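You operate a simulated robot arm through the tools that you are given. There is no shell and no other tool.

Carry out the task below with a simulated robot arm. There is one attempt and no reset: what you move stays moved.

TASK
Stand the cup in the blue tray, stir it smooth, put it back.
Fine: the stick from the grey pot goes into the yellow pot. Set down upright: clear cup.
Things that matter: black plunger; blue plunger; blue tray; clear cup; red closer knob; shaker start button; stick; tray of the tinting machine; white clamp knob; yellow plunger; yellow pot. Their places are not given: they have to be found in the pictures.

It is judged by the outcome, as a careful person would: the job done as asked, and still so three seconds after it is handed in. It fails if anything else is knocked over, pushed out of place, dropped, spilled or broken.

THE ROBOT
A 6-joint arm with a two-finger parallel gripper, fixed in place. Base frame: the origin is on the floor under the middle of its stand, x ahead of it, y to its left, z up; the work surface is at about z = 800. Units: mm, degrees, N and s.
With the tool pointing down near the work surface it reaches from about 440 to 860 mm from the base axis. Its first joint turns from -115.0 to 115.0 degrees. Payload 4.2 kg.
Tool frame: the origin (TCP) lies between the finger pads and is the grasp point; the fingertips stand 23 mm ahead of it; z points along the fingers, y is the line along which they close. Largest opening 94 mm; finger width 38, thickness 10; the body of the gripper, 54 by 96 mm, starts 39 mm behind the TCP.
Orientation is that of the tool frame in the base frame, as a unit quaternion [w, x, y, z]. With the fingers straight down and closing along the base's y, the tool's x points along the base's -x, its y along +y and its z along -z.

THE INTERFACE
- The arm moves only by the tool drive_tool. Its argument "series" is a list that holds one entry, the list of rows, each a list of 6 numbers: the shift along the tool's x, y, z in mm, then the turn, a rotation vector about the tool's x, y, z in degrees. In form: [[[tx, ty, tz, wx, wy, wz], ...]]. A call has 1 to 20 rows; each row is the pose to reach, as a shift and turn from the pose commanded when the call began, along the tool's axes at that moment. "gripper" is the gripper command, from -1 (shut) to 1 (fully open), values between in proportion, set as the call begins (left out, the last holds). A row lasts 0.2 s, in which the tool goes at most 50 mm and 8.6 degrees; a call with a longer step from one row to the next is refused whole, and so is a gripper value outside its range. A pose out of reach is approached as far as the arm can. The call stops where the force on the tool passes 40 N (or 10 N more than at its start, if that is more) or the arm is blocked; 0.2 s more then pass. The fingers move at their own pace (about 108 mm/s each) and stop on an object; they squeeze with about 26 N. The grip force told is the motor's: it shows also when the fingers shut on nothing. Time passes only in rows, and 0.2 s behind the last, so rows that repeat a pose let the fingers close. It gives the time, the measured TCP pose, the force on the tool (base axes), the opening and the grip force at its end, in the units of the frame above (readings bear some noise), with the torque about the TCP (base axes, N m) and any sound that the robot's microphone picked up.
- Cameras (640 x 400 px; columns grow to the right, rows downward): "scene" is fixed at [50.5, -649.6, 1428.8]; the picture's right is [0.72, -0.70, 0.00], its down [-0.38, -0.39, -0.84] and it looks along [0.58, 0.60, -0.55] (base axes); focal length 327 px, centre (320, 200). "wrist" rides on the gripper at [86, 16, -75] in the tool frame; the picture's right is [-0.18, 0.98, 0.00], its down [-0.58, -0.11, -0.81] and it looks along [-0.79, -0.15, 0.59] (tool axes); focal length 243 px, centre (320, 200).
- camera(camera): a new picture of that camera. It takes no simulated time.
- slide_trunk(by): slides the trunk up (or, below 0, down) by that many mm; the arm rides with it, the base frame stays. It gives what a move gives, with no picture.
- point_at(camera, pixels): for up to 12 pixels [column, row] of the newest picture of that camera ("zoom" is the newest enlarged one), the place [x, y, z] in the base frame of the surface seen there, good to about 2 mm. It takes no simulated time.
- enlarge(camera, box): a new picture of the part [left, top, right, bottom] of that camera's present view, enlarged. It takes no simulated time.
- close_job(): hands the job in; it is judged then, once.

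Open the gripper and draw the arm clear of the work before you hand the job in, unless the task says otherwise.

The tools are called after "Emit:" by a JSON object that holds its "name" and its "arguments". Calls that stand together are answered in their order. drive_tool: Moves the arm, as the interface text tells. Its arguments: {"type":"object","properties":{"series":{"type":"array","items":{"type":"array","items":{"type":"array","items":{"type":"number"}}}},"gripper":{"type":"number"}},"required":["series"]} The other tools are called the same way: slide_trunk (by) moves the trunk up or down; camera (camera) takes a picture; point_at (camera, pixels) gives the place of the surface under pixels of a picture; enlarge (camera, box) takes an enlarged picture of a part of a camera's view; close_job () hands the job in.

At the start:

```text
time: 0.0
eef_pos: [602.8, 3.9, 1144.3]
tool_rot: [-0.001, -0.001, 1.0, 0.0]
wrist_force: [-0.6, -0.5, -0.4]
torque: [0.02, -0.02, -0.01]
finger_gap: 93.9
grip_force: 0.0
trunk travel left (down, up): [-750.0, 240.0]
```

scene: 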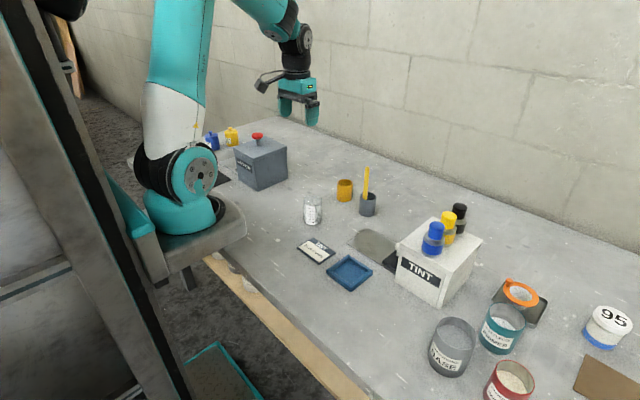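
wrist: 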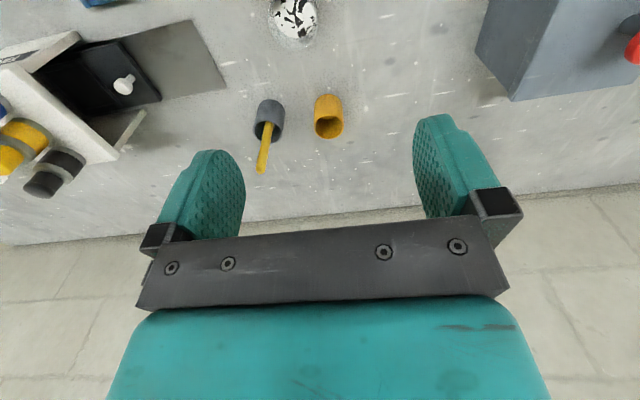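

The scene shows the clear cup near (313,211), the blue tray near (349,273), the grey pot with the stick at (368,195), and the yellow pot at (345,190). I'll enlarge this part to look closely.

Emit:
{"name": "enlarge", "arguments": {"camera": "scene", "box": [280, 150, 440, 300]}}

Emit:
{"name": "enlarge", "arguments": {"camera": "wrist", "box": [200, 0, 400, 180]}}

```text
2.67 times, centred on (360, 225) of scene
```

zoom: 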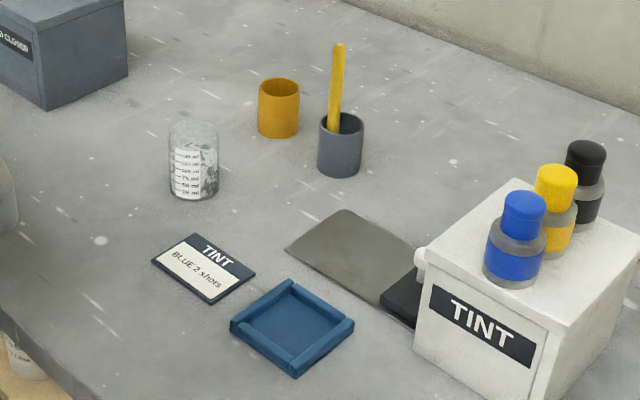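

```text
2.22 times, centred on (300, 90) of wrist
```

zoom: 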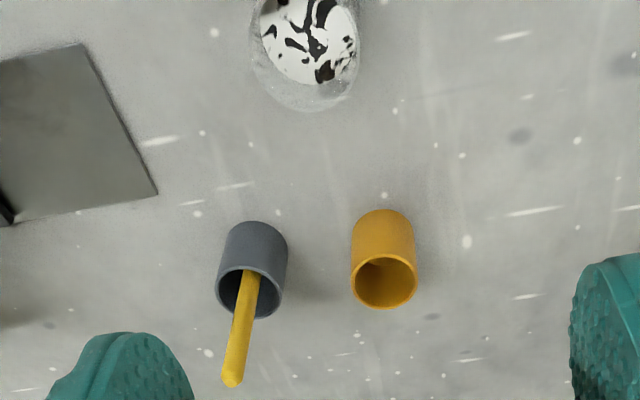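

The cup holds a white-and-dark unmixed paint, and the stick leans in the grey pot. I'll measure the positions of these items in the scene.

Emit:
{"name": "enlarge", "arguments": {"camera": "scene", "box": [290, 155, 390, 235]}}

Emit:
{"name": "point_at", "arguments": {"camera": "scene", "pixels": [[313, 223], [313, 210], [313, 198], [345, 182], [345, 199], [368, 196], [368, 213], [367, 167], [367, 185], [349, 273], [330, 270], [370, 273]]}}

Emit:
{"name": "point_at", "arguments": {"camera": "wrist", "pixels": [[268, 105], [275, 135], [262, 170], [268, 140], [328, 130], [327, 100], [295, 15], [295, 45], [330, 112], [255, 130]]}}

```text
5.00 times, centred on (340, 195) of scene
```

zoom: 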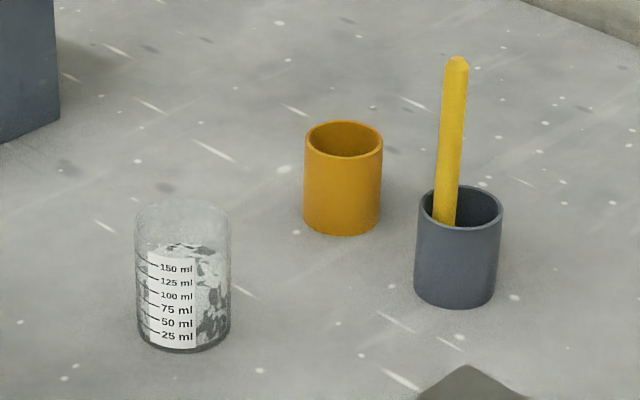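

```text
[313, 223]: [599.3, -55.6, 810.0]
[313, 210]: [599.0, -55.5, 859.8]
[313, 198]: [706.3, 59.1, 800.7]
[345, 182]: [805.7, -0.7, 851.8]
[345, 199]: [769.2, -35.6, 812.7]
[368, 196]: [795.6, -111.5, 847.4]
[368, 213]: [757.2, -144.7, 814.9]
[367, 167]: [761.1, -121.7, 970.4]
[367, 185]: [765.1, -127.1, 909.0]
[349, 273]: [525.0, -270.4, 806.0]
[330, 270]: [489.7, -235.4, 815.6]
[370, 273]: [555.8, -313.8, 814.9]
```

```text
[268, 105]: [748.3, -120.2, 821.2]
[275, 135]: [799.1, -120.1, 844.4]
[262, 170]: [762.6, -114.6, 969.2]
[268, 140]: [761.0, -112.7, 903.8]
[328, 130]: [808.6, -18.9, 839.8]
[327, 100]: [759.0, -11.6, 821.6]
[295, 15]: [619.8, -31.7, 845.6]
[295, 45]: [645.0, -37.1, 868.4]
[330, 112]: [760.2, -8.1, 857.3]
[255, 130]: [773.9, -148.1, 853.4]
```

I need rim points of the cup, both pots and the stick, so I'll read them from the newest zoom (scene, centred on (340,195)).

Emit:
{"name": "point_at", "arguments": {"camera": "zoom", "pixels": [[308, 140], [380, 142], [343, 155], [343, 122], [343, 229], [418, 208], [500, 210], [459, 224], [475, 189], [456, 302], [457, 62], [445, 215]]}}

Emit:
{"name": "point_at", "arguments": {"camera": "zoom", "pixels": [[184, 348], [184, 300], [184, 260], [184, 240], [184, 225], [184, 205], [140, 230], [228, 230], [140, 300], [228, 300], [184, 215], [150, 210]]}}

```text
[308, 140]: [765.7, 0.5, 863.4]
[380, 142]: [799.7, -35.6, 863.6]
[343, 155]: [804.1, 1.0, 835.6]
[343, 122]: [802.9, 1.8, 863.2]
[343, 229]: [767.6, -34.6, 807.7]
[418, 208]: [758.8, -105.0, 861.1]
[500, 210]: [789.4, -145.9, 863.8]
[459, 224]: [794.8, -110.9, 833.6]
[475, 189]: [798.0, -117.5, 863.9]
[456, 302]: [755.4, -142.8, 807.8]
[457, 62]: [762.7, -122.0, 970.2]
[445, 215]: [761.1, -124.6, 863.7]
```

```text
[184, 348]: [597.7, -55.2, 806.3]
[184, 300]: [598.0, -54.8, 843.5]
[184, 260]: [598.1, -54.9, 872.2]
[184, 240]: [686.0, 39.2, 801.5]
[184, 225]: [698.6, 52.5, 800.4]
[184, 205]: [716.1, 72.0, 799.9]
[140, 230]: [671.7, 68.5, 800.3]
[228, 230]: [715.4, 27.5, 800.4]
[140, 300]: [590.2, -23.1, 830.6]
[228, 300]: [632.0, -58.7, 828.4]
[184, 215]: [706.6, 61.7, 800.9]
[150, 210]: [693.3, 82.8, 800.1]
```

The pots are about 65 mm tall: yellow is centred near (784,-17) and grey near (775,-125). I'll look closer at the stick, the cup rim and the tray.

Emit:
{"name": "enlarge", "arguments": {"camera": "scene", "box": [350, 160, 390, 220]}}

Emit:
{"name": "enlarge", "arguments": {"camera": "wrist", "box": [245, 90, 305, 180]}}

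Emit:
{"name": "enlarge", "arguments": {"camera": "scene", "box": [320, 245, 380, 300]}}

```text
6.67 times, centred on (370, 190) of scene
```

zoom: 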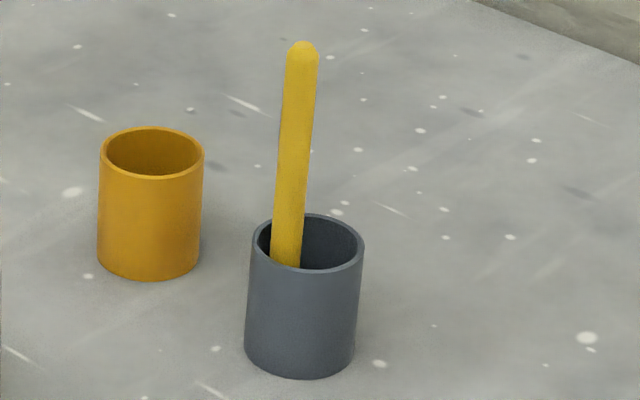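

```text
4.44 times, centred on (275, 135) of wrist
```

zoom: 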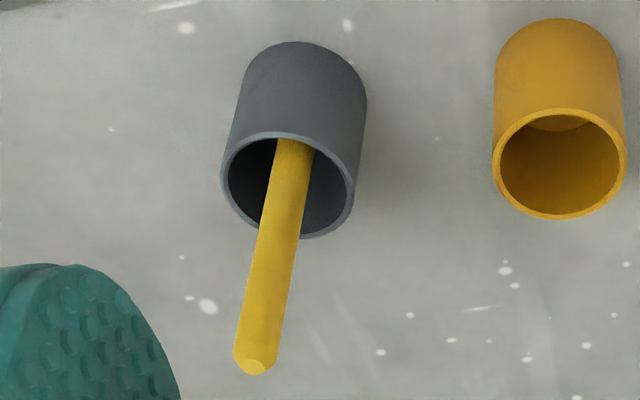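

```text
7.27 times, centred on (350, 272) of scene
```

zoom: 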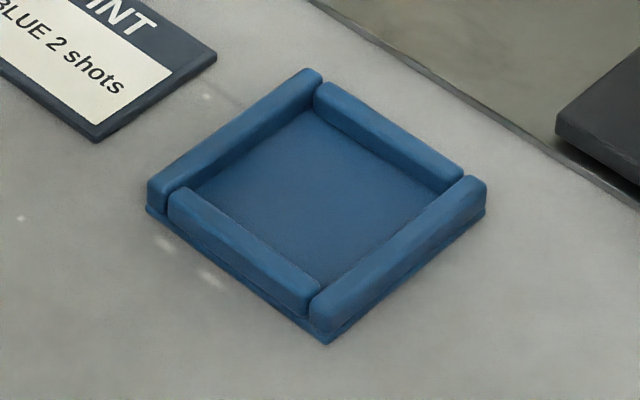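

The tray is now clear in the zoom, with its inner floor at about (320,190). I'll measure its inner corners and rims.

Emit:
{"name": "point_at", "arguments": {"camera": "zoom", "pixels": [[320, 195], [310, 110], [440, 185], [325, 275], [200, 190], [310, 75], [475, 185], [325, 310], [165, 185], [250, 125], [390, 120], [400, 240]]}}

Emit:
{"name": "enlarge", "arguments": {"camera": "scene", "box": [350, 160, 390, 220]}}

```text
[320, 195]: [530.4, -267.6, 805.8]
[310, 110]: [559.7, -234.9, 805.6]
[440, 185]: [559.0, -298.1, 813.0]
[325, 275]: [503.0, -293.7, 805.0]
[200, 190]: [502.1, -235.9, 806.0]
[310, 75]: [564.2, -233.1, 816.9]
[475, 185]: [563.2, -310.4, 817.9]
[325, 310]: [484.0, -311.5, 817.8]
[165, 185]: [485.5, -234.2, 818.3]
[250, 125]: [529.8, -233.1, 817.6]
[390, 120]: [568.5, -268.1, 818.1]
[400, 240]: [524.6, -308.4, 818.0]
```

```text
6.67 times, centred on (370, 190) of scene
```

zoom: 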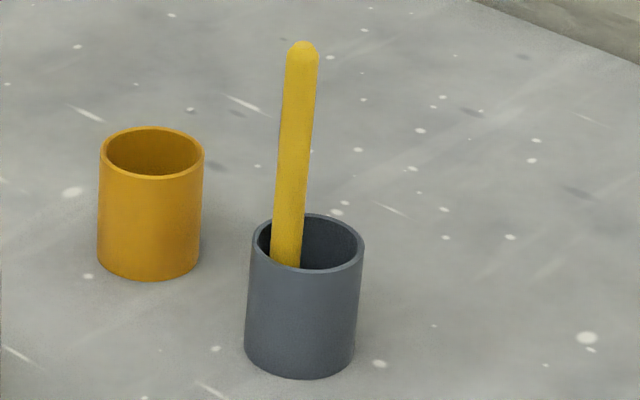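

Tray's inner floor is at z≈806, centred near (527,-271), and roughly 68 mm wide. Now I'll measure points along the stick.

Emit:
{"name": "point_at", "arguments": {"camera": "zoom", "pixels": [[303, 45], [303, 60], [292, 60], [315, 60], [296, 140], [284, 140], [307, 140], [290, 210], [278, 210], [302, 210], [286, 260], [275, 255]]}}

Emit:
{"name": "enlarge", "arguments": {"camera": "wrist", "box": [245, 90, 305, 180]}}

```text
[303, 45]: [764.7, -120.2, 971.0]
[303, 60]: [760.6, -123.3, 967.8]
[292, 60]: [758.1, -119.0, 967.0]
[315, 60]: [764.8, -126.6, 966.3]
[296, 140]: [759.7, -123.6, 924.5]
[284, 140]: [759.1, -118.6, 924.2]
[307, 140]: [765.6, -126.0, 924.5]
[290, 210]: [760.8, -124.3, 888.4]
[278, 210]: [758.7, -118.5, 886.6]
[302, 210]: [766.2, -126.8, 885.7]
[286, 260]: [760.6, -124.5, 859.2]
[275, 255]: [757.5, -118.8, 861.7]
```

```text
4.44 times, centred on (275, 135) of wrist
```

zoom: 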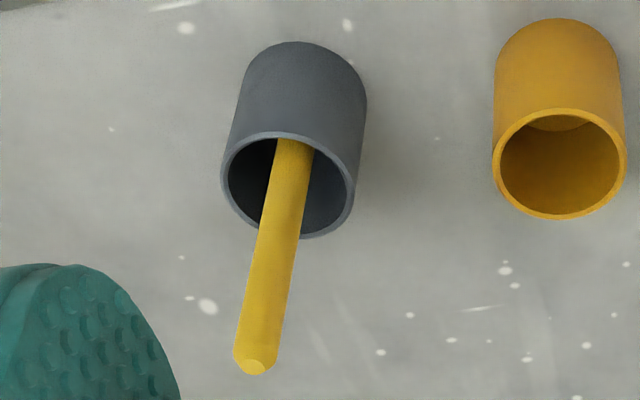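

The stick looks vertical and about 14 mm across from this side. I'll read its points from the wrist zoom to pin down its cross-section.

Emit:
{"name": "point_at", "arguments": {"camera": "zoom", "pixels": [[255, 365], [262, 330], [245, 330], [280, 330], [272, 270], [255, 270], [290, 270], [285, 200], [268, 200], [302, 200], [293, 148], [238, 355]]}}

Emit:
{"name": "point_at", "arguments": {"camera": "zoom", "pixels": [[290, 134], [224, 180], [352, 180], [330, 228], [300, 90], [496, 150], [624, 150], [560, 110], [560, 216], [560, 190], [560, 60], [250, 225]]}}

```text
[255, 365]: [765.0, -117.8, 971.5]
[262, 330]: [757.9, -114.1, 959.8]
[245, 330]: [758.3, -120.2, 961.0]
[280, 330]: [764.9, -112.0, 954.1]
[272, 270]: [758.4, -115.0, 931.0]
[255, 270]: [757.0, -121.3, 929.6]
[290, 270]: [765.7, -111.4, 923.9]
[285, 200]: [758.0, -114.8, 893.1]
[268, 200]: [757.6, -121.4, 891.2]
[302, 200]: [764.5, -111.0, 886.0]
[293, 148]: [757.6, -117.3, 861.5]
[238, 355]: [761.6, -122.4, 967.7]
```

```text
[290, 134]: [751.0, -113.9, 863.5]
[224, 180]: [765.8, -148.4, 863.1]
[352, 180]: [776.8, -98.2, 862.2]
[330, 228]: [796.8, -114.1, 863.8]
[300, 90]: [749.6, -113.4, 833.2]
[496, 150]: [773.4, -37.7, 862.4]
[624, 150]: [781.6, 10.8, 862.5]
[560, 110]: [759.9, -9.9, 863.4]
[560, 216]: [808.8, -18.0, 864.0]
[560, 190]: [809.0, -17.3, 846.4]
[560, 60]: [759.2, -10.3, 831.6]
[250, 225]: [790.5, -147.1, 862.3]
```

The stick is round (r≈7) standing at about (764.5,-119), top z≈971; the yellow pot is centred at (784,-14.5). I'll check the machine and card outlines next to the tray for clearance.

Emit:
{"name": "point_at", "arguments": {"camera": "scene", "pixels": [[397, 245], [398, 287], [450, 265], [440, 305], [421, 260], [434, 235], [447, 222], [392, 262], [385, 255], [317, 250], [300, 245], [430, 215]]}}

Emit:
{"name": "point_at", "arguments": {"camera": "scene", "pixels": [[450, 345], [455, 318], [240, 160], [264, 185], [288, 150], [258, 137], [210, 140], [231, 137], [370, 240], [350, 240], [334, 258], [315, 262]]}}

```text
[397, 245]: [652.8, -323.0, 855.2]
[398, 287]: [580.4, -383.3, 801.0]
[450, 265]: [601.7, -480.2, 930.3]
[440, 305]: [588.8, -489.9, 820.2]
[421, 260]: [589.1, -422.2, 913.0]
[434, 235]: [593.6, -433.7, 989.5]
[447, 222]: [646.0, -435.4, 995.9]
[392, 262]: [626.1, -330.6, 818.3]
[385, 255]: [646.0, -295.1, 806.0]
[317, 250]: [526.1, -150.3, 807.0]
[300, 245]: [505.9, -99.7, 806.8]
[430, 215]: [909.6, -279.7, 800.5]
```

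```text
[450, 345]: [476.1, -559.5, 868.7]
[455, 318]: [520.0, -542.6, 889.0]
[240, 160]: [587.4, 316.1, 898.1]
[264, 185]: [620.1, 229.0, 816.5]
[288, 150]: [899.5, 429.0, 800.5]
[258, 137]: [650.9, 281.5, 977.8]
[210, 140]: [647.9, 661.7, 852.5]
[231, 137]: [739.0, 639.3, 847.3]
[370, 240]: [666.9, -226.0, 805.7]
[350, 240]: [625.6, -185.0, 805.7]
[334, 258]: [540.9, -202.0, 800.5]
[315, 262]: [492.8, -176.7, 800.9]
```

The machine body starts at y<-383 and x>580, so the route to the tray is free. I'll lower the open gripper to about 110 mm above the cup to get a better look at it.

Emit:
{"name": "drive_tool", "arguments": {"series": [[[-4, -8, 30, 0, 0, 0], [-8, -18, 65, 0, 0, 0], [-12, -28, 100, 0, 0, 0], [-14, -36, 125, 0, 0, 0], [-15, -38, 134, 0, 0, 0], [-15, -38, 134, 0, 0, 0]]], "gripper": 1}}

Emit:
{"name": "camera", "arguments": {"camera": "wrist"}}

Emit:
{"name": "camera", "arguments": {"camera": "scene"}}

```text
time: 1.4
eef_pos: [619.6, -35.4, 1009.8]
tool_rot: [0.0, 0.0, 1.0, 0.0]
wrist_force: [0.0, -0.5, 0.0]
torque: [0.0, 0.02, 0.02]
finger_gap: 94.0
grip_force: 0.1
trunk travel left (down, up): [-750.0, 240.0]
```

```text
taken
```

wrist: 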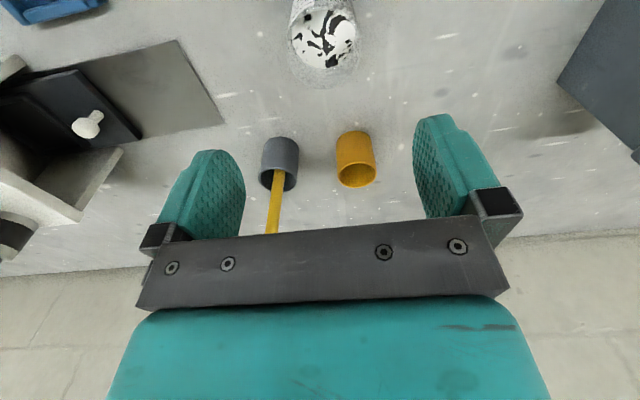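

```text
taken
```

scene: 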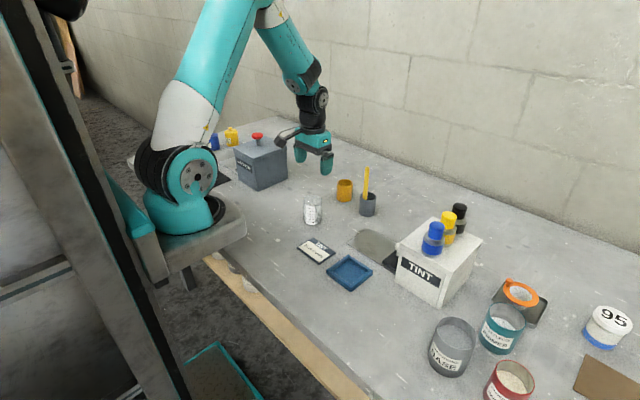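

The cup appears at the top of the wrist picture, around (325,38). I'll enlarge it to find its rim.

Emit:
{"name": "enlarge", "arguments": {"camera": "wrist", "box": [270, 0, 380, 80]}}

Emit:
{"name": "enlarge", "arguments": {"camera": "scene", "box": [293, 185, 333, 230]}}

```text
5.00 times, centred on (325, 40) of wrist
```

zoom: 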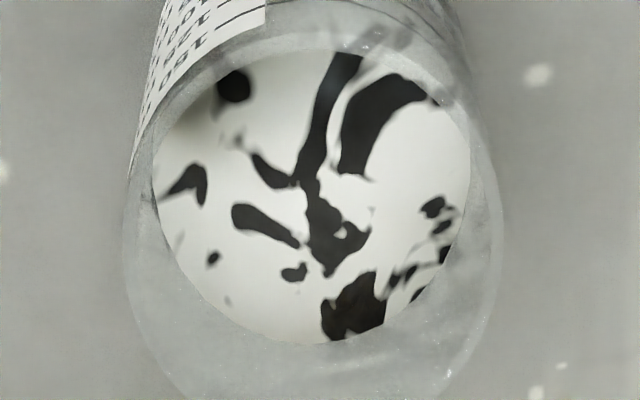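

```text
8.89 times, centred on (313, 208) of scene
```

zoom: 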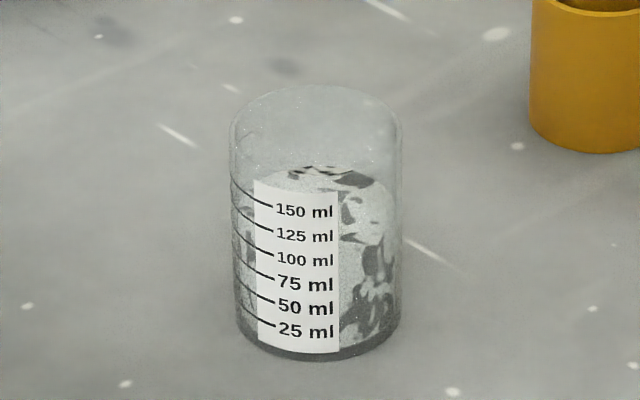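

The paint disc in the wrist view spans columns 291–355 and rows 10–69. I'll read points on the paint edge and on the cup's visible outer surface.

Emit:
{"name": "point_at", "arguments": {"camera": "wrist", "pixels": [[293, 39], [353, 39], [323, 12], [323, 67], [323, 39], [302, 4], [310, 2], [293, 22], [298, 60], [348, 60], [345, 20], [300, 20]]}}

Emit:
{"name": "point_at", "arguments": {"camera": "zoom", "pixels": [[260, 300], [295, 300], [333, 300], [345, 300], [395, 300], [236, 300], [310, 350], [270, 345], [380, 340], [260, 200], [333, 200], [310, 357]]}}

```text
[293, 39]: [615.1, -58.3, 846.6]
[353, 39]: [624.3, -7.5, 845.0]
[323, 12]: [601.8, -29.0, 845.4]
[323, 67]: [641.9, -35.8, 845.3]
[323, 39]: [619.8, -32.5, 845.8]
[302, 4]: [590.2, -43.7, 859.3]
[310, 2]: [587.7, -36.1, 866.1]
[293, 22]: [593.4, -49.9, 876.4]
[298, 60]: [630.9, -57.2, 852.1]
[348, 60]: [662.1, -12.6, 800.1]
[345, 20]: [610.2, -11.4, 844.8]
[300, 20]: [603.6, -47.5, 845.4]
```

```text
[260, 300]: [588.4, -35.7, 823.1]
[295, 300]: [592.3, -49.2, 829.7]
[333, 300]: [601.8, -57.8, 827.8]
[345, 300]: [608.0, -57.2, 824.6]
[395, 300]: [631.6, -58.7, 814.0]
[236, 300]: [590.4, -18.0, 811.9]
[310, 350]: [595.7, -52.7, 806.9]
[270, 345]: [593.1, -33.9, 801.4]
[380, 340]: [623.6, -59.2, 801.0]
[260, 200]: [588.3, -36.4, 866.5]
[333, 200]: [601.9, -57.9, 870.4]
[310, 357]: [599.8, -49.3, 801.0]
```

The label and paint points fit a cup of outer radius ≈29 centred at (617.5,-32.7), paint level z≈845. I'll hold still for one row to check how noisy the pose reading is.

Emit:
{"name": "drive_tool", "arguments": {"series": [[[0, 0, 0, 0, 0, 0]]]}}

Emit:
{"name": "drive_tool", "arguments": {"series": [[[0, 0, 0, 0, 0, 0]]]}}

```text
time: 1.8
eef_pos: [619.8, -35.7, 1009.3]
tool_rot: [0.0, 0.0, 1.0, 0.0]
wrist_force: [-0.5, 0.6, -0.1]
torque: [0.0, -0.03, 0.0]
finger_gap: 93.9
grip_force: 0.2
trunk travel left (down, up): [-750.0, 240.0]
```

```text
time: 2.2
eef_pos: [618.6, -36.2, 1011.1]
tool_rot: [-0.001, 0.0, 1.0, 0.0]
wrist_force: [-1.1, 0.6, -0.2]
torque: [-0.02, -0.03, -0.01]
finger_gap: 93.9
grip_force: 0.0
trunk travel left (down, up): [-750.0, 240.0]
```

The mean reading is (619.3,-35.8,1010), so I need a small correction of -1.8 in x and +3 in y. I'll descend to TCP z≈873 with the fingers straddling the cup, still open.

Emit:
{"name": "drive_tool", "arguments": {"series": [[[1.8, 3, 20, 0, 0, 0], [1.8, 3, 45, 0, 0, 0], [1.8, 3, 70, 0, 0, 0], [1.8, 3, 95, 0, 0, 0], [1.8, 3, 115, 0, 0, 0], [1.8, 3, 130, 0, 0, 0], [1.8, 3, 137, 0, 0, 0], [1.8, 3, 137, 0, 0, 0]]], "gripper": 1}}

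Emit:
{"name": "camera", "arguments": {"camera": "wrist"}}

Emit:
{"name": "enlarge", "arguments": {"camera": "scene", "box": [270, 140, 370, 240]}}

```text
time: 4.0
eef_pos: [616.3, -31.6, 872.2]
tool_rot: [0.001, -0.001, 1.0, 0.0]
wrist_force: [-0.8, 0.3, 0.8]
torque: [-0.02, 0.0, 0.01]
finger_gap: 93.6
grip_force: 0.1
trunk travel left (down, up): [-750.0, 240.0]
```

```text
taken
```

wrist: 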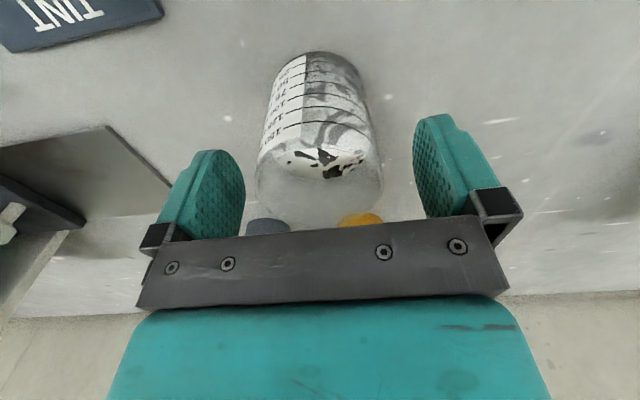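

```text
4.00 times, centred on (320, 190) of scene
```

zoom: 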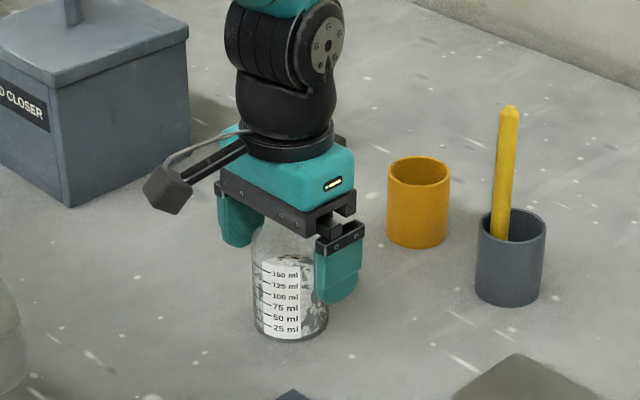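

The cup sits centred between the open fingers in the wrist view, with its rim clear of the palm. I'll close first to a gap of about 64 mm and then onto the cup.

Emit:
{"name": "drive_tool", "arguments": {"series": [[[0, 0, 0, 0, 0, 0], [0, 0, 0, 0, 0, 0]]], "gripper": 0.36}}

Emit:
{"name": "drive_tool", "arguments": {"series": [[[0, 0, 0, 0, 0, 0], [0, 0, 0, 0, 0, 0], [0, 0, 0, 0, 0, 0]]], "gripper": 0.1}}

```text
time: 4.6
eef_pos: [615.9, -31.5, 873.6]
tool_rot: [-0.001, 0.001, 1.0, 0.0]
wrist_force: [0.4, 0.0, -0.6]
torque: [0.0, 0.05, -0.02]
finger_gap: 64.0
grip_force: 0.0
trunk travel left (down, up): [-750.0, 240.0]
```

```text
time: 5.4
eef_pos: [617.2, -32.2, 872.3]
tool_rot: [-0.001, -0.001, 1.0, 0.0]
wrist_force: [0.2, -1.1, -0.9]
torque: [-0.03, -0.01, -0.05]
finger_gap: 58.7
grip_force: 26.1
trunk travel left (down, up): [-750.0, 240.0]
```

The fingers closed on the cup at a 58.7 mm gap with 26 N. I'll lift gently by 60 mm.

Emit:
{"name": "drive_tool", "arguments": {"series": [[[0, 0, -3, 0, 0, 0], [0, 0, -9, 0, 0, 0], [0, 0, -18, 0, 0, 0], [0, 0, -28, 0, 0, 0], [0, 0, -38, 0, 0, 0], [0, 0, -48, 0, 0, 0], [0, 0, -55, 0, 0, 0], [0, 0, -59, 0, 0, 0], [0, 0, -60, 0, 0, 0]]]}}

Emit:
{"name": "camera", "arguments": {"camera": "wrist"}}

Emit:
{"name": "enlarge", "arguments": {"camera": "scene", "box": [270, 140, 370, 240]}}

```text
time: 7.4
eef_pos: [616.1, -32.7, 933.4]
tool_rot: [0.0, 0.0, 1.0, -0.001]
wrist_force: [0.0, -0.4, -1.6]
torque: [0.01, -0.01, 0.0]
finger_gap: 58.1
grip_force: 25.6
trunk travel left (down, up): [-750.0, 240.0]
```

```text
taken
```

wrist: 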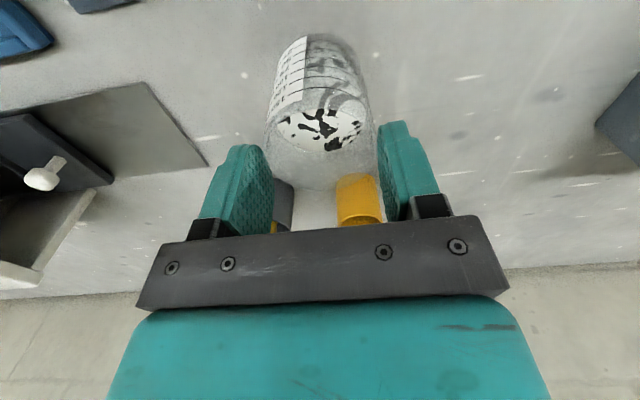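

```text
4.00 times, centred on (320, 190) of scene
```

zoom: 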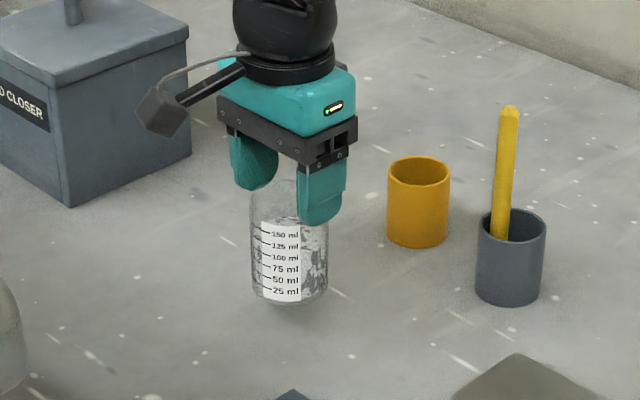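

In the wrist view the paint moved from row ~158 to ~128, so the cup slid down in the fingers while lifting. I'll measure where its label and base are now.

Emit:
{"name": "point_at", "arguments": {"camera": "zoom", "pixels": [[285, 300], [285, 292], [285, 270], [285, 240], [285, 225], [265, 270], [300, 270]]}}

Emit:
{"name": "point_at", "arguments": {"camera": "wrist", "pixels": [[300, 130], [320, 125], [345, 130], [320, 145], [300, 50], [290, 100]]}}

```text
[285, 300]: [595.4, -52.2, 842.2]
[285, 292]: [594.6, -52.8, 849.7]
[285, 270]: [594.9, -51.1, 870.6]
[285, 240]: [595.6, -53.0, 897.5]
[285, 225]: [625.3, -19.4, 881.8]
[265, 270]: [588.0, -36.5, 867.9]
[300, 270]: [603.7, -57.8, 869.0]
```

```text
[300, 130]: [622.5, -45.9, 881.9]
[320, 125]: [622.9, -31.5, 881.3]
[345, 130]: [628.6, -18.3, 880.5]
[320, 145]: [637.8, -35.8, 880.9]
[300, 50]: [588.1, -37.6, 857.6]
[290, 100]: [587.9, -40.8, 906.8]
```

The paint is now at z≈881, so the cup rose only 35 mm of the 60 mm lift and slipped about 25 mm. I'll lower by 22 mm now to keep it near the table, and measure whether it is still creeping.

Emit:
{"name": "drive_tool", "arguments": {"series": [[[0, 0, 8, 0, 0, 0], [0, 0, 18, 0, 0, 0], [0, 0, 22, 0, 0, 0]]]}}

Emit:
{"name": "camera", "arguments": {"camera": "wrist"}}

Emit:
{"name": "point_at", "arguments": {"camera": "wrist", "pixels": [[300, 130], [320, 125], [345, 130], [320, 145], [300, 50], [290, 100]]}}

Emit:
{"name": "enlarge", "arguments": {"camera": "scene", "box": [270, 140, 370, 240]}}

```text
time: 8.2
eef_pos: [615.9, -32.3, 910.8]
tool_rot: [0.0, 0.0, 1.0, 0.0]
wrist_force: [-0.1, -0.3, -1.6]
torque: [-0.02, 0.04, -0.04]
finger_gap: 58.3
grip_force: 26.2
trunk travel left (down, up): [-750.0, 240.0]
```

```text
taken
```

wrist: 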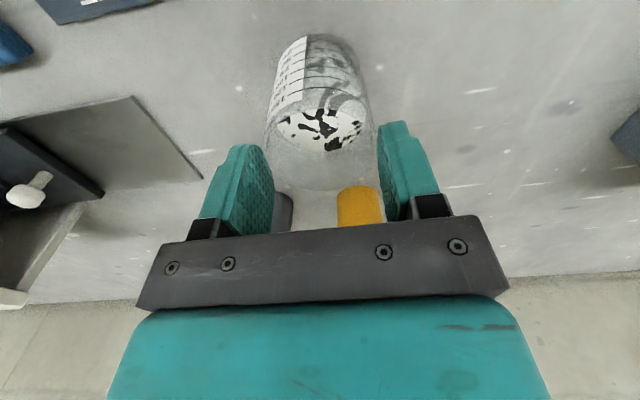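

```text
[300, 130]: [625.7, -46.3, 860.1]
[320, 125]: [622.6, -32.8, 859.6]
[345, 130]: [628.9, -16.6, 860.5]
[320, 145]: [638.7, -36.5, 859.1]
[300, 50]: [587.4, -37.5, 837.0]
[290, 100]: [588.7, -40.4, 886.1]
```

```text
4.00 times, centred on (320, 190) of scene
```

zoom: 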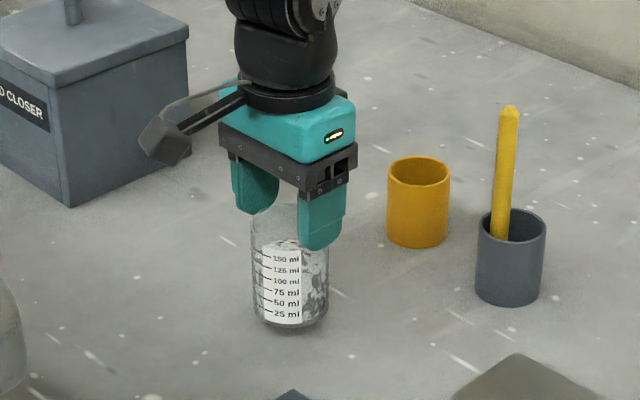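

The paint dropped 21.5 mm with the 22 mm move, so the cup is holding steady now, with its base ≈14 mm above the table. I'll set it back down and re-grip lower with a full-shut command.

Emit:
{"name": "drive_tool", "arguments": {"series": [[[0, 0, 4, 0, 0, 0], [0, 0, 8, 0, 0, 0], [0, 0, 11, 0, 0, 0], [0, 0, 13, 0, 0, 0], [0, 0, 14, 0, 0, 0], [0, 0, 14, 0, 0, 0]]]}}

Emit:
{"name": "camera", "arguments": {"camera": "wrist"}}

Emit:
{"name": "point_at", "arguments": {"camera": "wrist", "pixels": [[300, 130], [320, 125], [345, 130], [320, 145], [300, 50], [290, 100]]}}

```text
time: 9.6
eef_pos: [616.5, -32.9, 897.8]
tool_rot: [0.001, 0.0, 1.0, -0.001]
wrist_force: [0.6, 0.6, -1.6]
torque: [0.02, 0.02, 0.0]
finger_gap: 58.4
grip_force: 26.1
trunk travel left (down, up): [-750.0, 240.0]
```

```text
taken
```

wrist: 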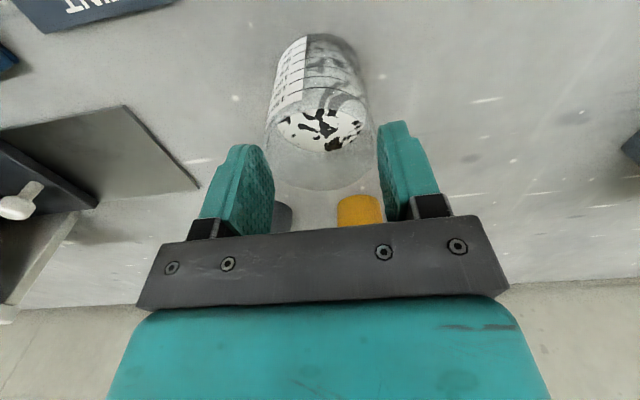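

```text
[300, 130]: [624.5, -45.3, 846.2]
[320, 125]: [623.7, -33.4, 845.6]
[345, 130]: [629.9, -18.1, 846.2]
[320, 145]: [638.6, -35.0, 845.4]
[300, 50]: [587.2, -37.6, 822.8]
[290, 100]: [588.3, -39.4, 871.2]
```

Paint is at z≈845.8, practically at its original level, but the force still shows the weight carried. I'll lower 1.5 mm more in small steps until it stands on the table.

Emit:
{"name": "drive_tool", "arguments": {"series": [[[0, 0, 0.5, 0, 0, 0], [0, 0, 1, 0, 0, 0], [0, 0, 1.5, 0, 0, 0]]]}}

```text
time: 10.4
eef_pos: [616.1, -32.9, 896.5]
tool_rot: [0.001, 0.0, 1.0, -0.001]
wrist_force: [0.4, -1.1, 8.6]
torque: [0.02, -0.07, 0.02]
finger_gap: 57.9
grip_force: 25.9
trunk travel left (down, up): [-750.0, 240.0]
```

The upward force of 8.6 N shows that the cup stands on the table, and it didn't slip under that load. I'll open slightly to a 66 mm gap, then go down 25 mm.

Emit:
{"name": "drive_tool", "arguments": {"series": [[[0, 0, -0.5, 0, 0, 0], [0, 0, -0.5, 0, 0, 0]]], "gripper": 0.42}}

Emit:
{"name": "drive_tool", "arguments": {"series": [[[0, 0, 6, 0, 0, 0], [0, 0, 14, 0, 0, 0], [0, 0, 21, 0, 0, 0], [0, 0, 25, 0, 0, 0], [0, 0, 25, 0, 0, 0]]]}}

Emit:
{"name": "camera", "arguments": {"camera": "wrist"}}

Emit:
{"name": "enlarge", "arguments": {"camera": "scene", "box": [270, 140, 370, 240]}}

```text
time: 11.0
eef_pos: [615.8, -32.9, 897.0]
tool_rot: [-0.001, 0.0, 1.0, 0.001]
wrist_force: [-0.6, 0.2, 0.3]
torque: [0.0, -0.03, -0.05]
finger_gap: 66.8
grip_force: 0.1
trunk travel left (down, up): [-750.0, 240.0]
```

```text
time: 12.2
eef_pos: [616.8, -32.3, 872.5]
tool_rot: [0.0, 0.0, 1.0, 0.0]
wrist_force: [0.3, -0.6, 0.2]
torque: [0.02, 0.0, 0.0]
finger_gap: 66.5
grip_force: 0.1
trunk travel left (down, up): [-750.0, 240.0]
```

```text
taken
```

wrist: 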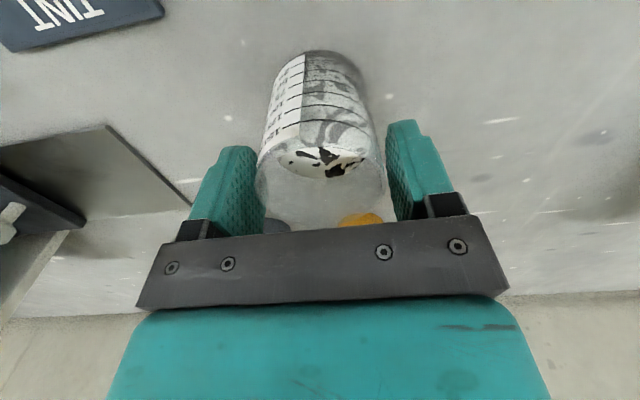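

```text
4.00 times, centred on (320, 190) of scene
```

zoom: 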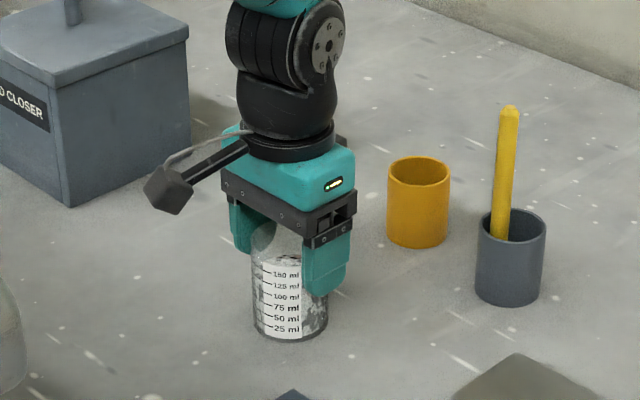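

The cup stands where it was, centred between the fingers. I'll close fully with a longer wait and lift just 6 mm, slowly, to see whether it follows.

Emit:
{"name": "drive_tool", "arguments": {"series": [[[0, 0, 0, 0, 0, 0], [0, 0, 0, 0, 0, 0], [0, 0, 0, 0, 0, 0], [0, 0, 0, 0, 0, 0], [0, 0, 0, 0, 0, 0]]], "gripper": -1}}

Emit:
{"name": "drive_tool", "arguments": {"series": [[[0, 0, -1, 0, 0, 0], [0, 0, -2, 0, 0, 0], [0, 0, -3, 0, 0, 0], [0, 0, -4, 0, 0, 0], [0, 0, -5, 0, 0, 0], [0, 0, -6, 0, 0, 0], [0, 0, -6, 0, 0, 0]]]}}

Emit:
{"name": "camera", "arguments": {"camera": "wrist"}}

Emit:
{"name": "point_at", "arguments": {"camera": "wrist", "pixels": [[300, 160], [320, 158], [345, 160], [300, 75], [290, 110], [280, 130]]}}

```text
time: 13.4
eef_pos: [616.7, -31.9, 872.7]
tool_rot: [-0.001, 0.0, 1.0, 0.0]
wrist_force: [1.3, 1.2, -0.8]
torque: [0.07, -0.06, 0.0]
finger_gap: 58.1
grip_force: 25.6
trunk travel left (down, up): [-750.0, 240.0]
```

```text
time: 15.0
eef_pos: [616.0, -33.2, 877.2]
tool_rot: [0.001, 0.0, 1.0, 0.0]
wrist_force: [0.7, -0.2, -1.3]
torque: [-0.01, 0.01, 0.0]
finger_gap: 58.5
grip_force: 25.5
trunk travel left (down, up): [-750.0, 240.0]
```

```text
taken
```

wrist: 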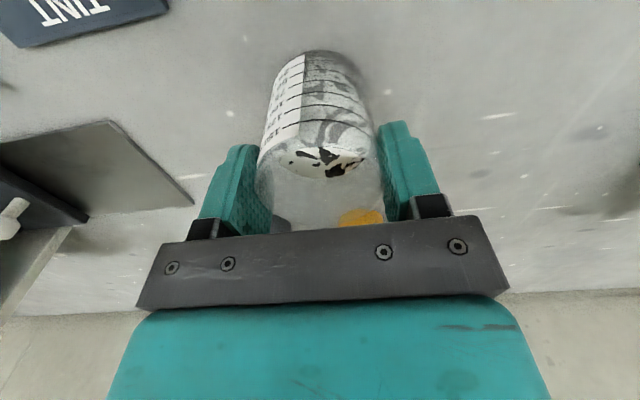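

```text
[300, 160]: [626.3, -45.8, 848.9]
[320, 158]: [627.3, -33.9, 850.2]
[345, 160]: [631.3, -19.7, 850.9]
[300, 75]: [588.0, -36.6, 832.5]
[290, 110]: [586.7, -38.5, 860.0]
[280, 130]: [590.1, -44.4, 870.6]
```

The cup followed the lift (paint z≈850, same place in the wrist view). I'll lift another 25 mm at a slow pace and check again.

Emit:
{"name": "drive_tool", "arguments": {"series": [[[0, 0, -1, 0, 0, 0], [0, 0, -3, 0, 0, 0], [0, 0, -6, 0, 0, 0], [0, 0, -9, 0, 0, 0], [0, 0, -13, 0, 0, 0], [0, 0, -17, 0, 0, 0], [0, 0, -20, 0, 0, 0], [0, 0, -23, 0, 0, 0], [0, 0, -25, 0, 0, 0], [0, 0, -25, 0, 0, 0]]]}}

Emit:
{"name": "camera", "arguments": {"camera": "wrist"}}

Emit:
{"name": "point_at", "arguments": {"camera": "wrist", "pixels": [[300, 155], [320, 155], [345, 155], [300, 75], [290, 110], [280, 130]]}}

```text
time: 17.2
eef_pos: [616.0, -30.9, 901.8]
tool_rot: [-0.001, 0.001, 1.0, 0.001]
wrist_force: [0.5, 0.8, -2.3]
torque: [0.02, 0.0, -0.04]
finger_gap: 58.2
grip_force: 25.7
trunk travel left (down, up): [-750.0, 240.0]
```

```text
taken
```

wrist: 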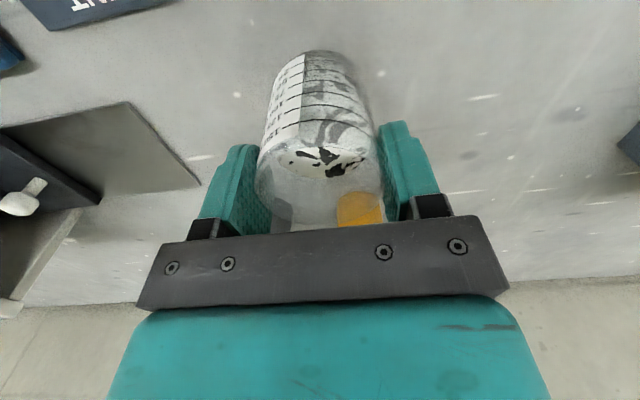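

```text
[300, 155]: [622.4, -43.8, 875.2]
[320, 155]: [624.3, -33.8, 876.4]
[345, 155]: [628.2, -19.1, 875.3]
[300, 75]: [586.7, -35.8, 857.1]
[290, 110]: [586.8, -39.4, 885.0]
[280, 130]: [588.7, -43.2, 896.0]
```

The cup now follows firmly (paint z≈876). Before carrying it over, I'll zoom on the blue tray to find its inner edges exactly.

Emit:
{"name": "enlarge", "arguments": {"camera": "scene", "box": [325, 250, 375, 295]}}

Emit:
{"name": "point_at", "arguments": {"camera": "wrist", "pixels": [[15, 58], [5, 45]]}}

```text
8.89 times, centred on (350, 272) of scene
```

zoom: 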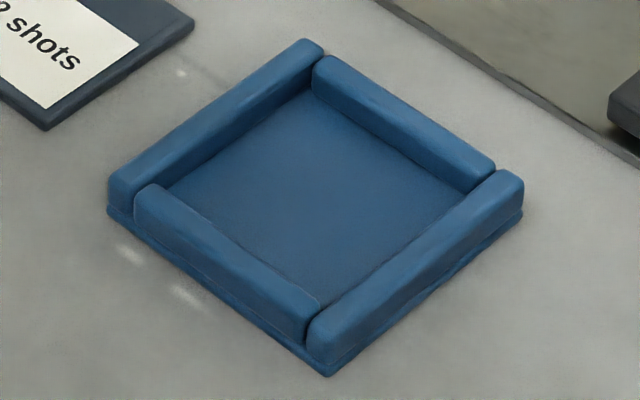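

```text
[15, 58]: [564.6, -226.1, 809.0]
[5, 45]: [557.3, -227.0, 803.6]
```

I'll take points across each of the four tray walls from this zoom.

Emit:
{"name": "point_at", "arguments": {"camera": "zoom", "pixels": [[205, 112], [222, 130], [240, 150], [415, 112], [400, 130], [385, 148], [425, 265], [412, 248], [395, 235], [225, 255], [240, 240], [255, 225]]}}

Emit:
{"name": "point_at", "arguments": {"camera": "zoom", "pixels": [[230, 140], [248, 155], [255, 165], [392, 138], [378, 155], [370, 165], [385, 245], [380, 235], [375, 225], [262, 232], [268, 222], [320, 190]]}}

```text
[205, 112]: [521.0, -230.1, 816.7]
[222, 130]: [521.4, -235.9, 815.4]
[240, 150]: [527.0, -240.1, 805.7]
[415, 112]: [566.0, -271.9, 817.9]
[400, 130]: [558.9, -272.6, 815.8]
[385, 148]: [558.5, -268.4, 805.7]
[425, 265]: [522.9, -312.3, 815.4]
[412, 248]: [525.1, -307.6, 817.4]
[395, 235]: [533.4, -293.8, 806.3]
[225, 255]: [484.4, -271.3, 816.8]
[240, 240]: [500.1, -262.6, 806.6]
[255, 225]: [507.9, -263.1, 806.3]
```

```text
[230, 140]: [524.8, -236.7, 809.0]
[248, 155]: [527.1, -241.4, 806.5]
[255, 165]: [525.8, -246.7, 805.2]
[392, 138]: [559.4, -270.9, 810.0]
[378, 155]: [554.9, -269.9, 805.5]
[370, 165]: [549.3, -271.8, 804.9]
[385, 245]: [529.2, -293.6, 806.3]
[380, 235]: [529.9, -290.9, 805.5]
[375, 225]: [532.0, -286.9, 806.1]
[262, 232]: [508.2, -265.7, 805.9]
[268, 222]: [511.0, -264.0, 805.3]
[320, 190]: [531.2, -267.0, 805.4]
```

Tray inner walls are at x≈491.5–559 and y≈-304.5 to -236.5, so its centre is (525.5,-270.6), with 68 mm width for the 58.5 mm cup. I'll carry the cup slowly and smoothly to above that centre.

Emit:
{"name": "drive_tool", "arguments": {"series": [[[0.9, -2.4, -2, 0, 0, 0], [2.7, -7.2, -4, 0, 0, 0], [5.4, -14.3, -7, 0, 0, 0], [10, -26.2, -10, 0, 0, 0], [15.4, -40.5, -13, 0, 0, 0], [21.8, -57.2, -16, 0, 0, 0], [29.1, -76.3, -18, 0, 0, 0], [36.3, -95.4, -18, 0, 0, 0], [43.6, -114.4, -18, 0, 0, 0], [50.8, -133.5, -18, 0, 0, 0], [58.1, -152.6, -18, 0, 0, 0], [65.4, -171.6, -18, 0, 0, 0], [72.6, -190.7, -18, 0, 0, 0], [79, -207.4, -18, 0, 0, 0], [83.5, -219.3, -18, 0, 0, 0], [87.2, -228.9, -18, 0, 0, 0], [89.4, -234.8, -18, 0, 0, 0], [90.8, -238.4, -18, 0, 0, 0], [90.8, -238.4, -18, 0, 0, 0]]]}}

Emit:
{"name": "camera", "arguments": {"camera": "wrist"}}

Emit:
{"name": "camera", "arguments": {"camera": "scene"}}

Emit:
{"name": "enlarge", "arguments": {"camera": "scene", "box": [300, 200, 400, 300]}}

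```text
time: 21.2
eef_pos: [525.7, -270.9, 920.1]
tool_rot: [0.0, 0.0, 1.0, 0.001]
wrist_force: [0.1, -0.3, -1.9]
torque: [-0.02, 0.03, 0.03]
finger_gap: 58.4
grip_force: 26.6
trunk travel left (down, up): [-750.0, 240.0]
```

```text
taken
```

wrist: 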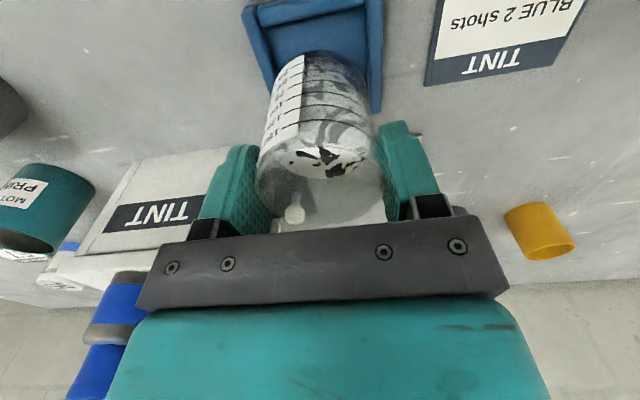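

```text
taken
```

scene: 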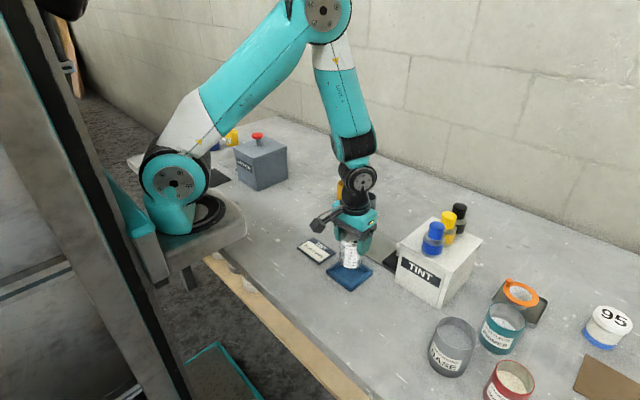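

```text
4.00 times, centred on (350, 250) of scene
```

zoom: 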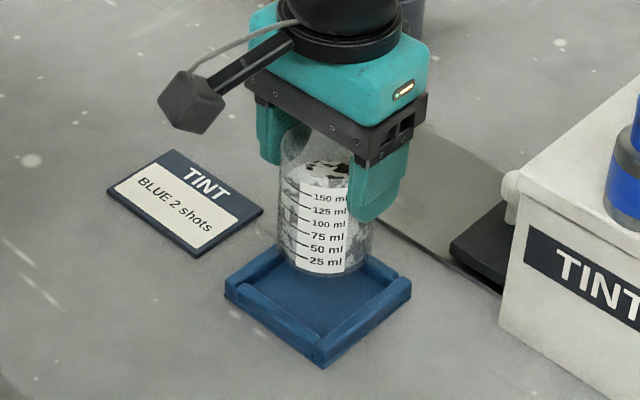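

The cup hangs over the tray and the wrist view shows it between the tray walls. I'll check its centre from points on its label before lowering.

Emit:
{"name": "point_at", "arguments": {"camera": "zoom", "pixels": [[300, 250], [315, 250], [330, 250], [345, 250], [310, 205], [325, 265], [360, 250], [295, 230]]}}

Emit:
{"name": "point_at", "arguments": {"camera": "wrist", "pixels": [[300, 155], [320, 155], [345, 155], [300, 75], [290, 110], [280, 130]]}}

```text
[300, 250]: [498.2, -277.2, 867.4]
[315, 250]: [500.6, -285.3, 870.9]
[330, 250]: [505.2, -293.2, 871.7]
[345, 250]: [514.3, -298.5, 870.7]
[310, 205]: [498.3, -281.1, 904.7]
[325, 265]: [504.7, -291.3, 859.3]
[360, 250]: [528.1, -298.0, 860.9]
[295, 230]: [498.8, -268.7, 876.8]
```

```text
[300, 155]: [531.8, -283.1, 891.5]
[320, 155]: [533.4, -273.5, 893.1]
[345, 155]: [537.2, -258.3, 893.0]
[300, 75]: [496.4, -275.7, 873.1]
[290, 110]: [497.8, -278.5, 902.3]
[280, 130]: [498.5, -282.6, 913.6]
```

The label points fit a cup centre of about (525.7,-271.3), within 1 mm of the tray's centre. I'll lower it by 40 mm, then creep to contact.

Emit:
{"name": "drive_tool", "arguments": {"series": [[[0, 0.5, 3, 0, 0, 0], [0, 0.5, 9, 0, 0, 0], [0, 0.5, 16, 0, 0, 0], [0, 0.5, 23, 0, 0, 0], [0, 0.5, 29, 0, 0, 0], [0, 0.5, 34, 0, 0, 0], [0, 0.5, 37.5, 0, 0, 0], [0, 0.5, 39.5, 0, 0, 0], [0, 0.5, 39.5, 0, 0, 0]]]}}

Emit:
{"name": "enlarge", "arguments": {"camera": "scene", "box": [315, 220, 385, 300]}}

Emit:
{"name": "camera", "arguments": {"camera": "wrist"}}

```text
time: 23.2
eef_pos: [525.2, -269.4, 881.3]
tool_rot: [0.0, 0.0, 1.0, 0.0]
wrist_force: [-0.1, 0.4, -1.9]
torque: [0.03, 0.0, -0.01]
finger_gap: 58.4
grip_force: 25.7
trunk travel left (down, up): [-750.0, 240.0]
```

```text
5.00 times, centred on (350, 260) of scene
```

zoom: 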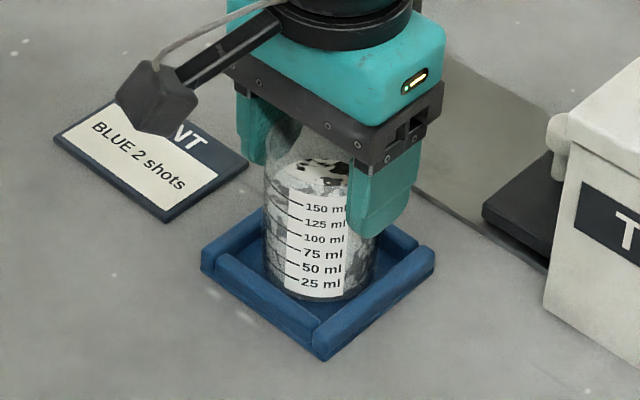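

```text
taken
```

wrist: 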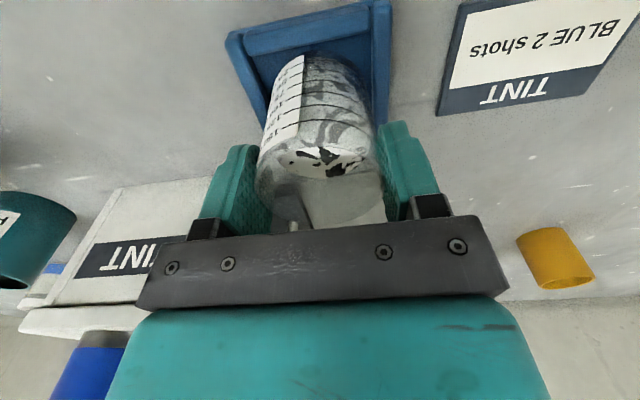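

The cup's base is inside the tray walls and still hangs free (force -1.9 N). I'll creep down in half-millimetre steps until the force shows contact.

Emit:
{"name": "drive_tool", "arguments": {"series": [[[0, 0, 0.7, 0, 0, 0], [0, 0, 1.4, 0, 0, 0], [0, 0, 2, 0, 0, 0], [0, 0, 2, 0, 0, 0]]]}}

```text
time: 24.2
eef_pos: [526.1, -269.8, 879.1]
tool_rot: [0.0, -0.001, 1.0, -0.001]
wrist_force: [-0.8, 0.1, -1.2]
torque: [0.01, 0.03, 0.02]
finger_gap: 58.2
grip_force: 26.2
trunk travel left (down, up): [-750.0, 240.0]
```

Still no contact (force -1.2 N). I'll go down another 1.5 mm in small steps.

Emit:
{"name": "drive_tool", "arguments": {"series": [[[0, 0, 0.4, 0, 0, 0], [0, 0, 0.8, 0, 0, 0], [0, 0, 0.8, 0, 0, 0]]]}}

Emit:
{"name": "drive_tool", "arguments": {"series": [[[0, 0, 0.4, 0, 0, 0], [0, 0, 0.7, 0, 0, 0], [0, 0, 0.7, 0, 0, 0]]]}}

```text
time: 25.0
eef_pos: [525.7, -270.7, 878.3]
tool_rot: [0.0, 0.0, 1.0, 0.001]
wrist_force: [0.1, -0.7, -1.0]
torque: [-0.02, 0.01, 0.01]
finger_gap: 58.3
grip_force: 26.2
trunk travel left (down, up): [-750.0, 240.0]
```

```text
time: 25.8
eef_pos: [525.0, -269.9, 878.7]
tool_rot: [0.0, 0.001, 1.0, -0.001]
wrist_force: [0.8, -0.4, 4.0]
torque: [-0.06, -0.03, -0.05]
finger_gap: 58.3
grip_force: 25.9
trunk travel left (down, up): [-750.0, 240.0]
```

The upward force of 4 N shows the cup stands on the tray floor. I'll open the fingers partly and withdraw straight up.

Emit:
{"name": "drive_tool", "arguments": {"series": [[[0, 0, 0, 0, 0, 0], [0, 0, 0, 0, 0, 0]]], "gripper": 0.5}}

Emit:
{"name": "drive_tool", "arguments": {"series": [[[0, 0, -5, 0, 0, 0], [0, 0, -15, 0, 0, 0], [0, 0, -30, 0, 0, 0], [0, 0, -50, 0, 0, 0], [0, 0, -75, 0, 0, 0], [0, 0, -100, 0, 0, 0], [0, 0, -130, 0, 0, 0], [0, 0, -160, 0, 0, 0], [0, 0, -180, 0, 0, 0], [0, 0, -190, 0, 0, 0], [0, 0, -190, 0, 0, 0]]]}}

Emit:
{"name": "camera", "arguments": {"camera": "wrist"}}

Emit:
{"name": "enlarge", "arguments": {"camera": "scene", "box": [315, 220, 385, 300]}}

```text
time: 26.4
eef_pos: [525.4, -268.9, 877.0]
tool_rot: [-0.001, 0.0, 1.0, -0.001]
wrist_force: [-0.9, -0.4, -0.2]
torque: [0.02, 0.02, 0.02]
finger_gap: 70.8
grip_force: 0.1
trunk travel left (down, up): [-750.0, 240.0]
```

```text
time: 28.8
eef_pos: [525.5, -270.3, 1068.2]
tool_rot: [-0.001, 0.0, 1.0, 0.0]
wrist_force: [-0.6, -0.9, 0.4]
torque: [0.0, -0.01, 0.0]
finger_gap: 70.6
grip_force: 0.0
trunk travel left (down, up): [-750.0, 240.0]
```

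```text
taken
```

wrist: 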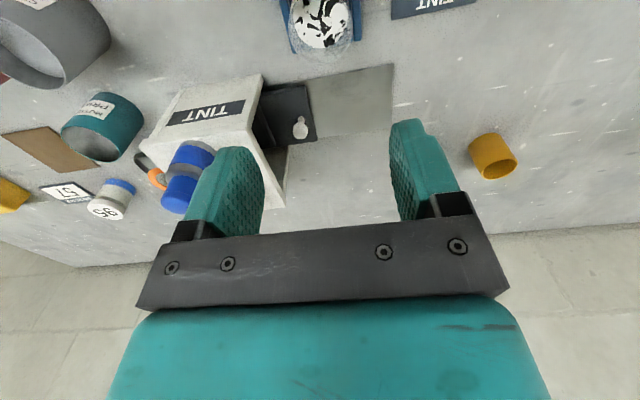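

```text
5.00 times, centred on (350, 260) of scene
```

zoom: 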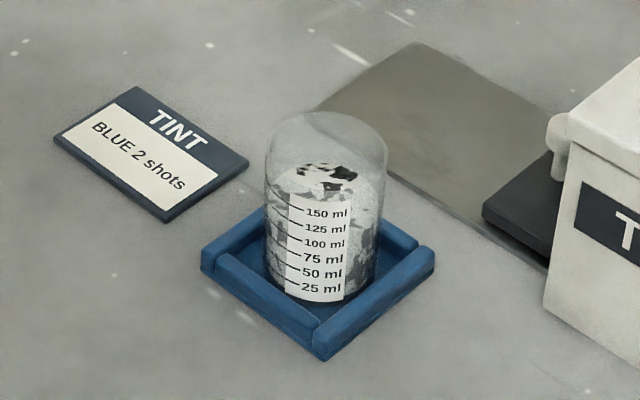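

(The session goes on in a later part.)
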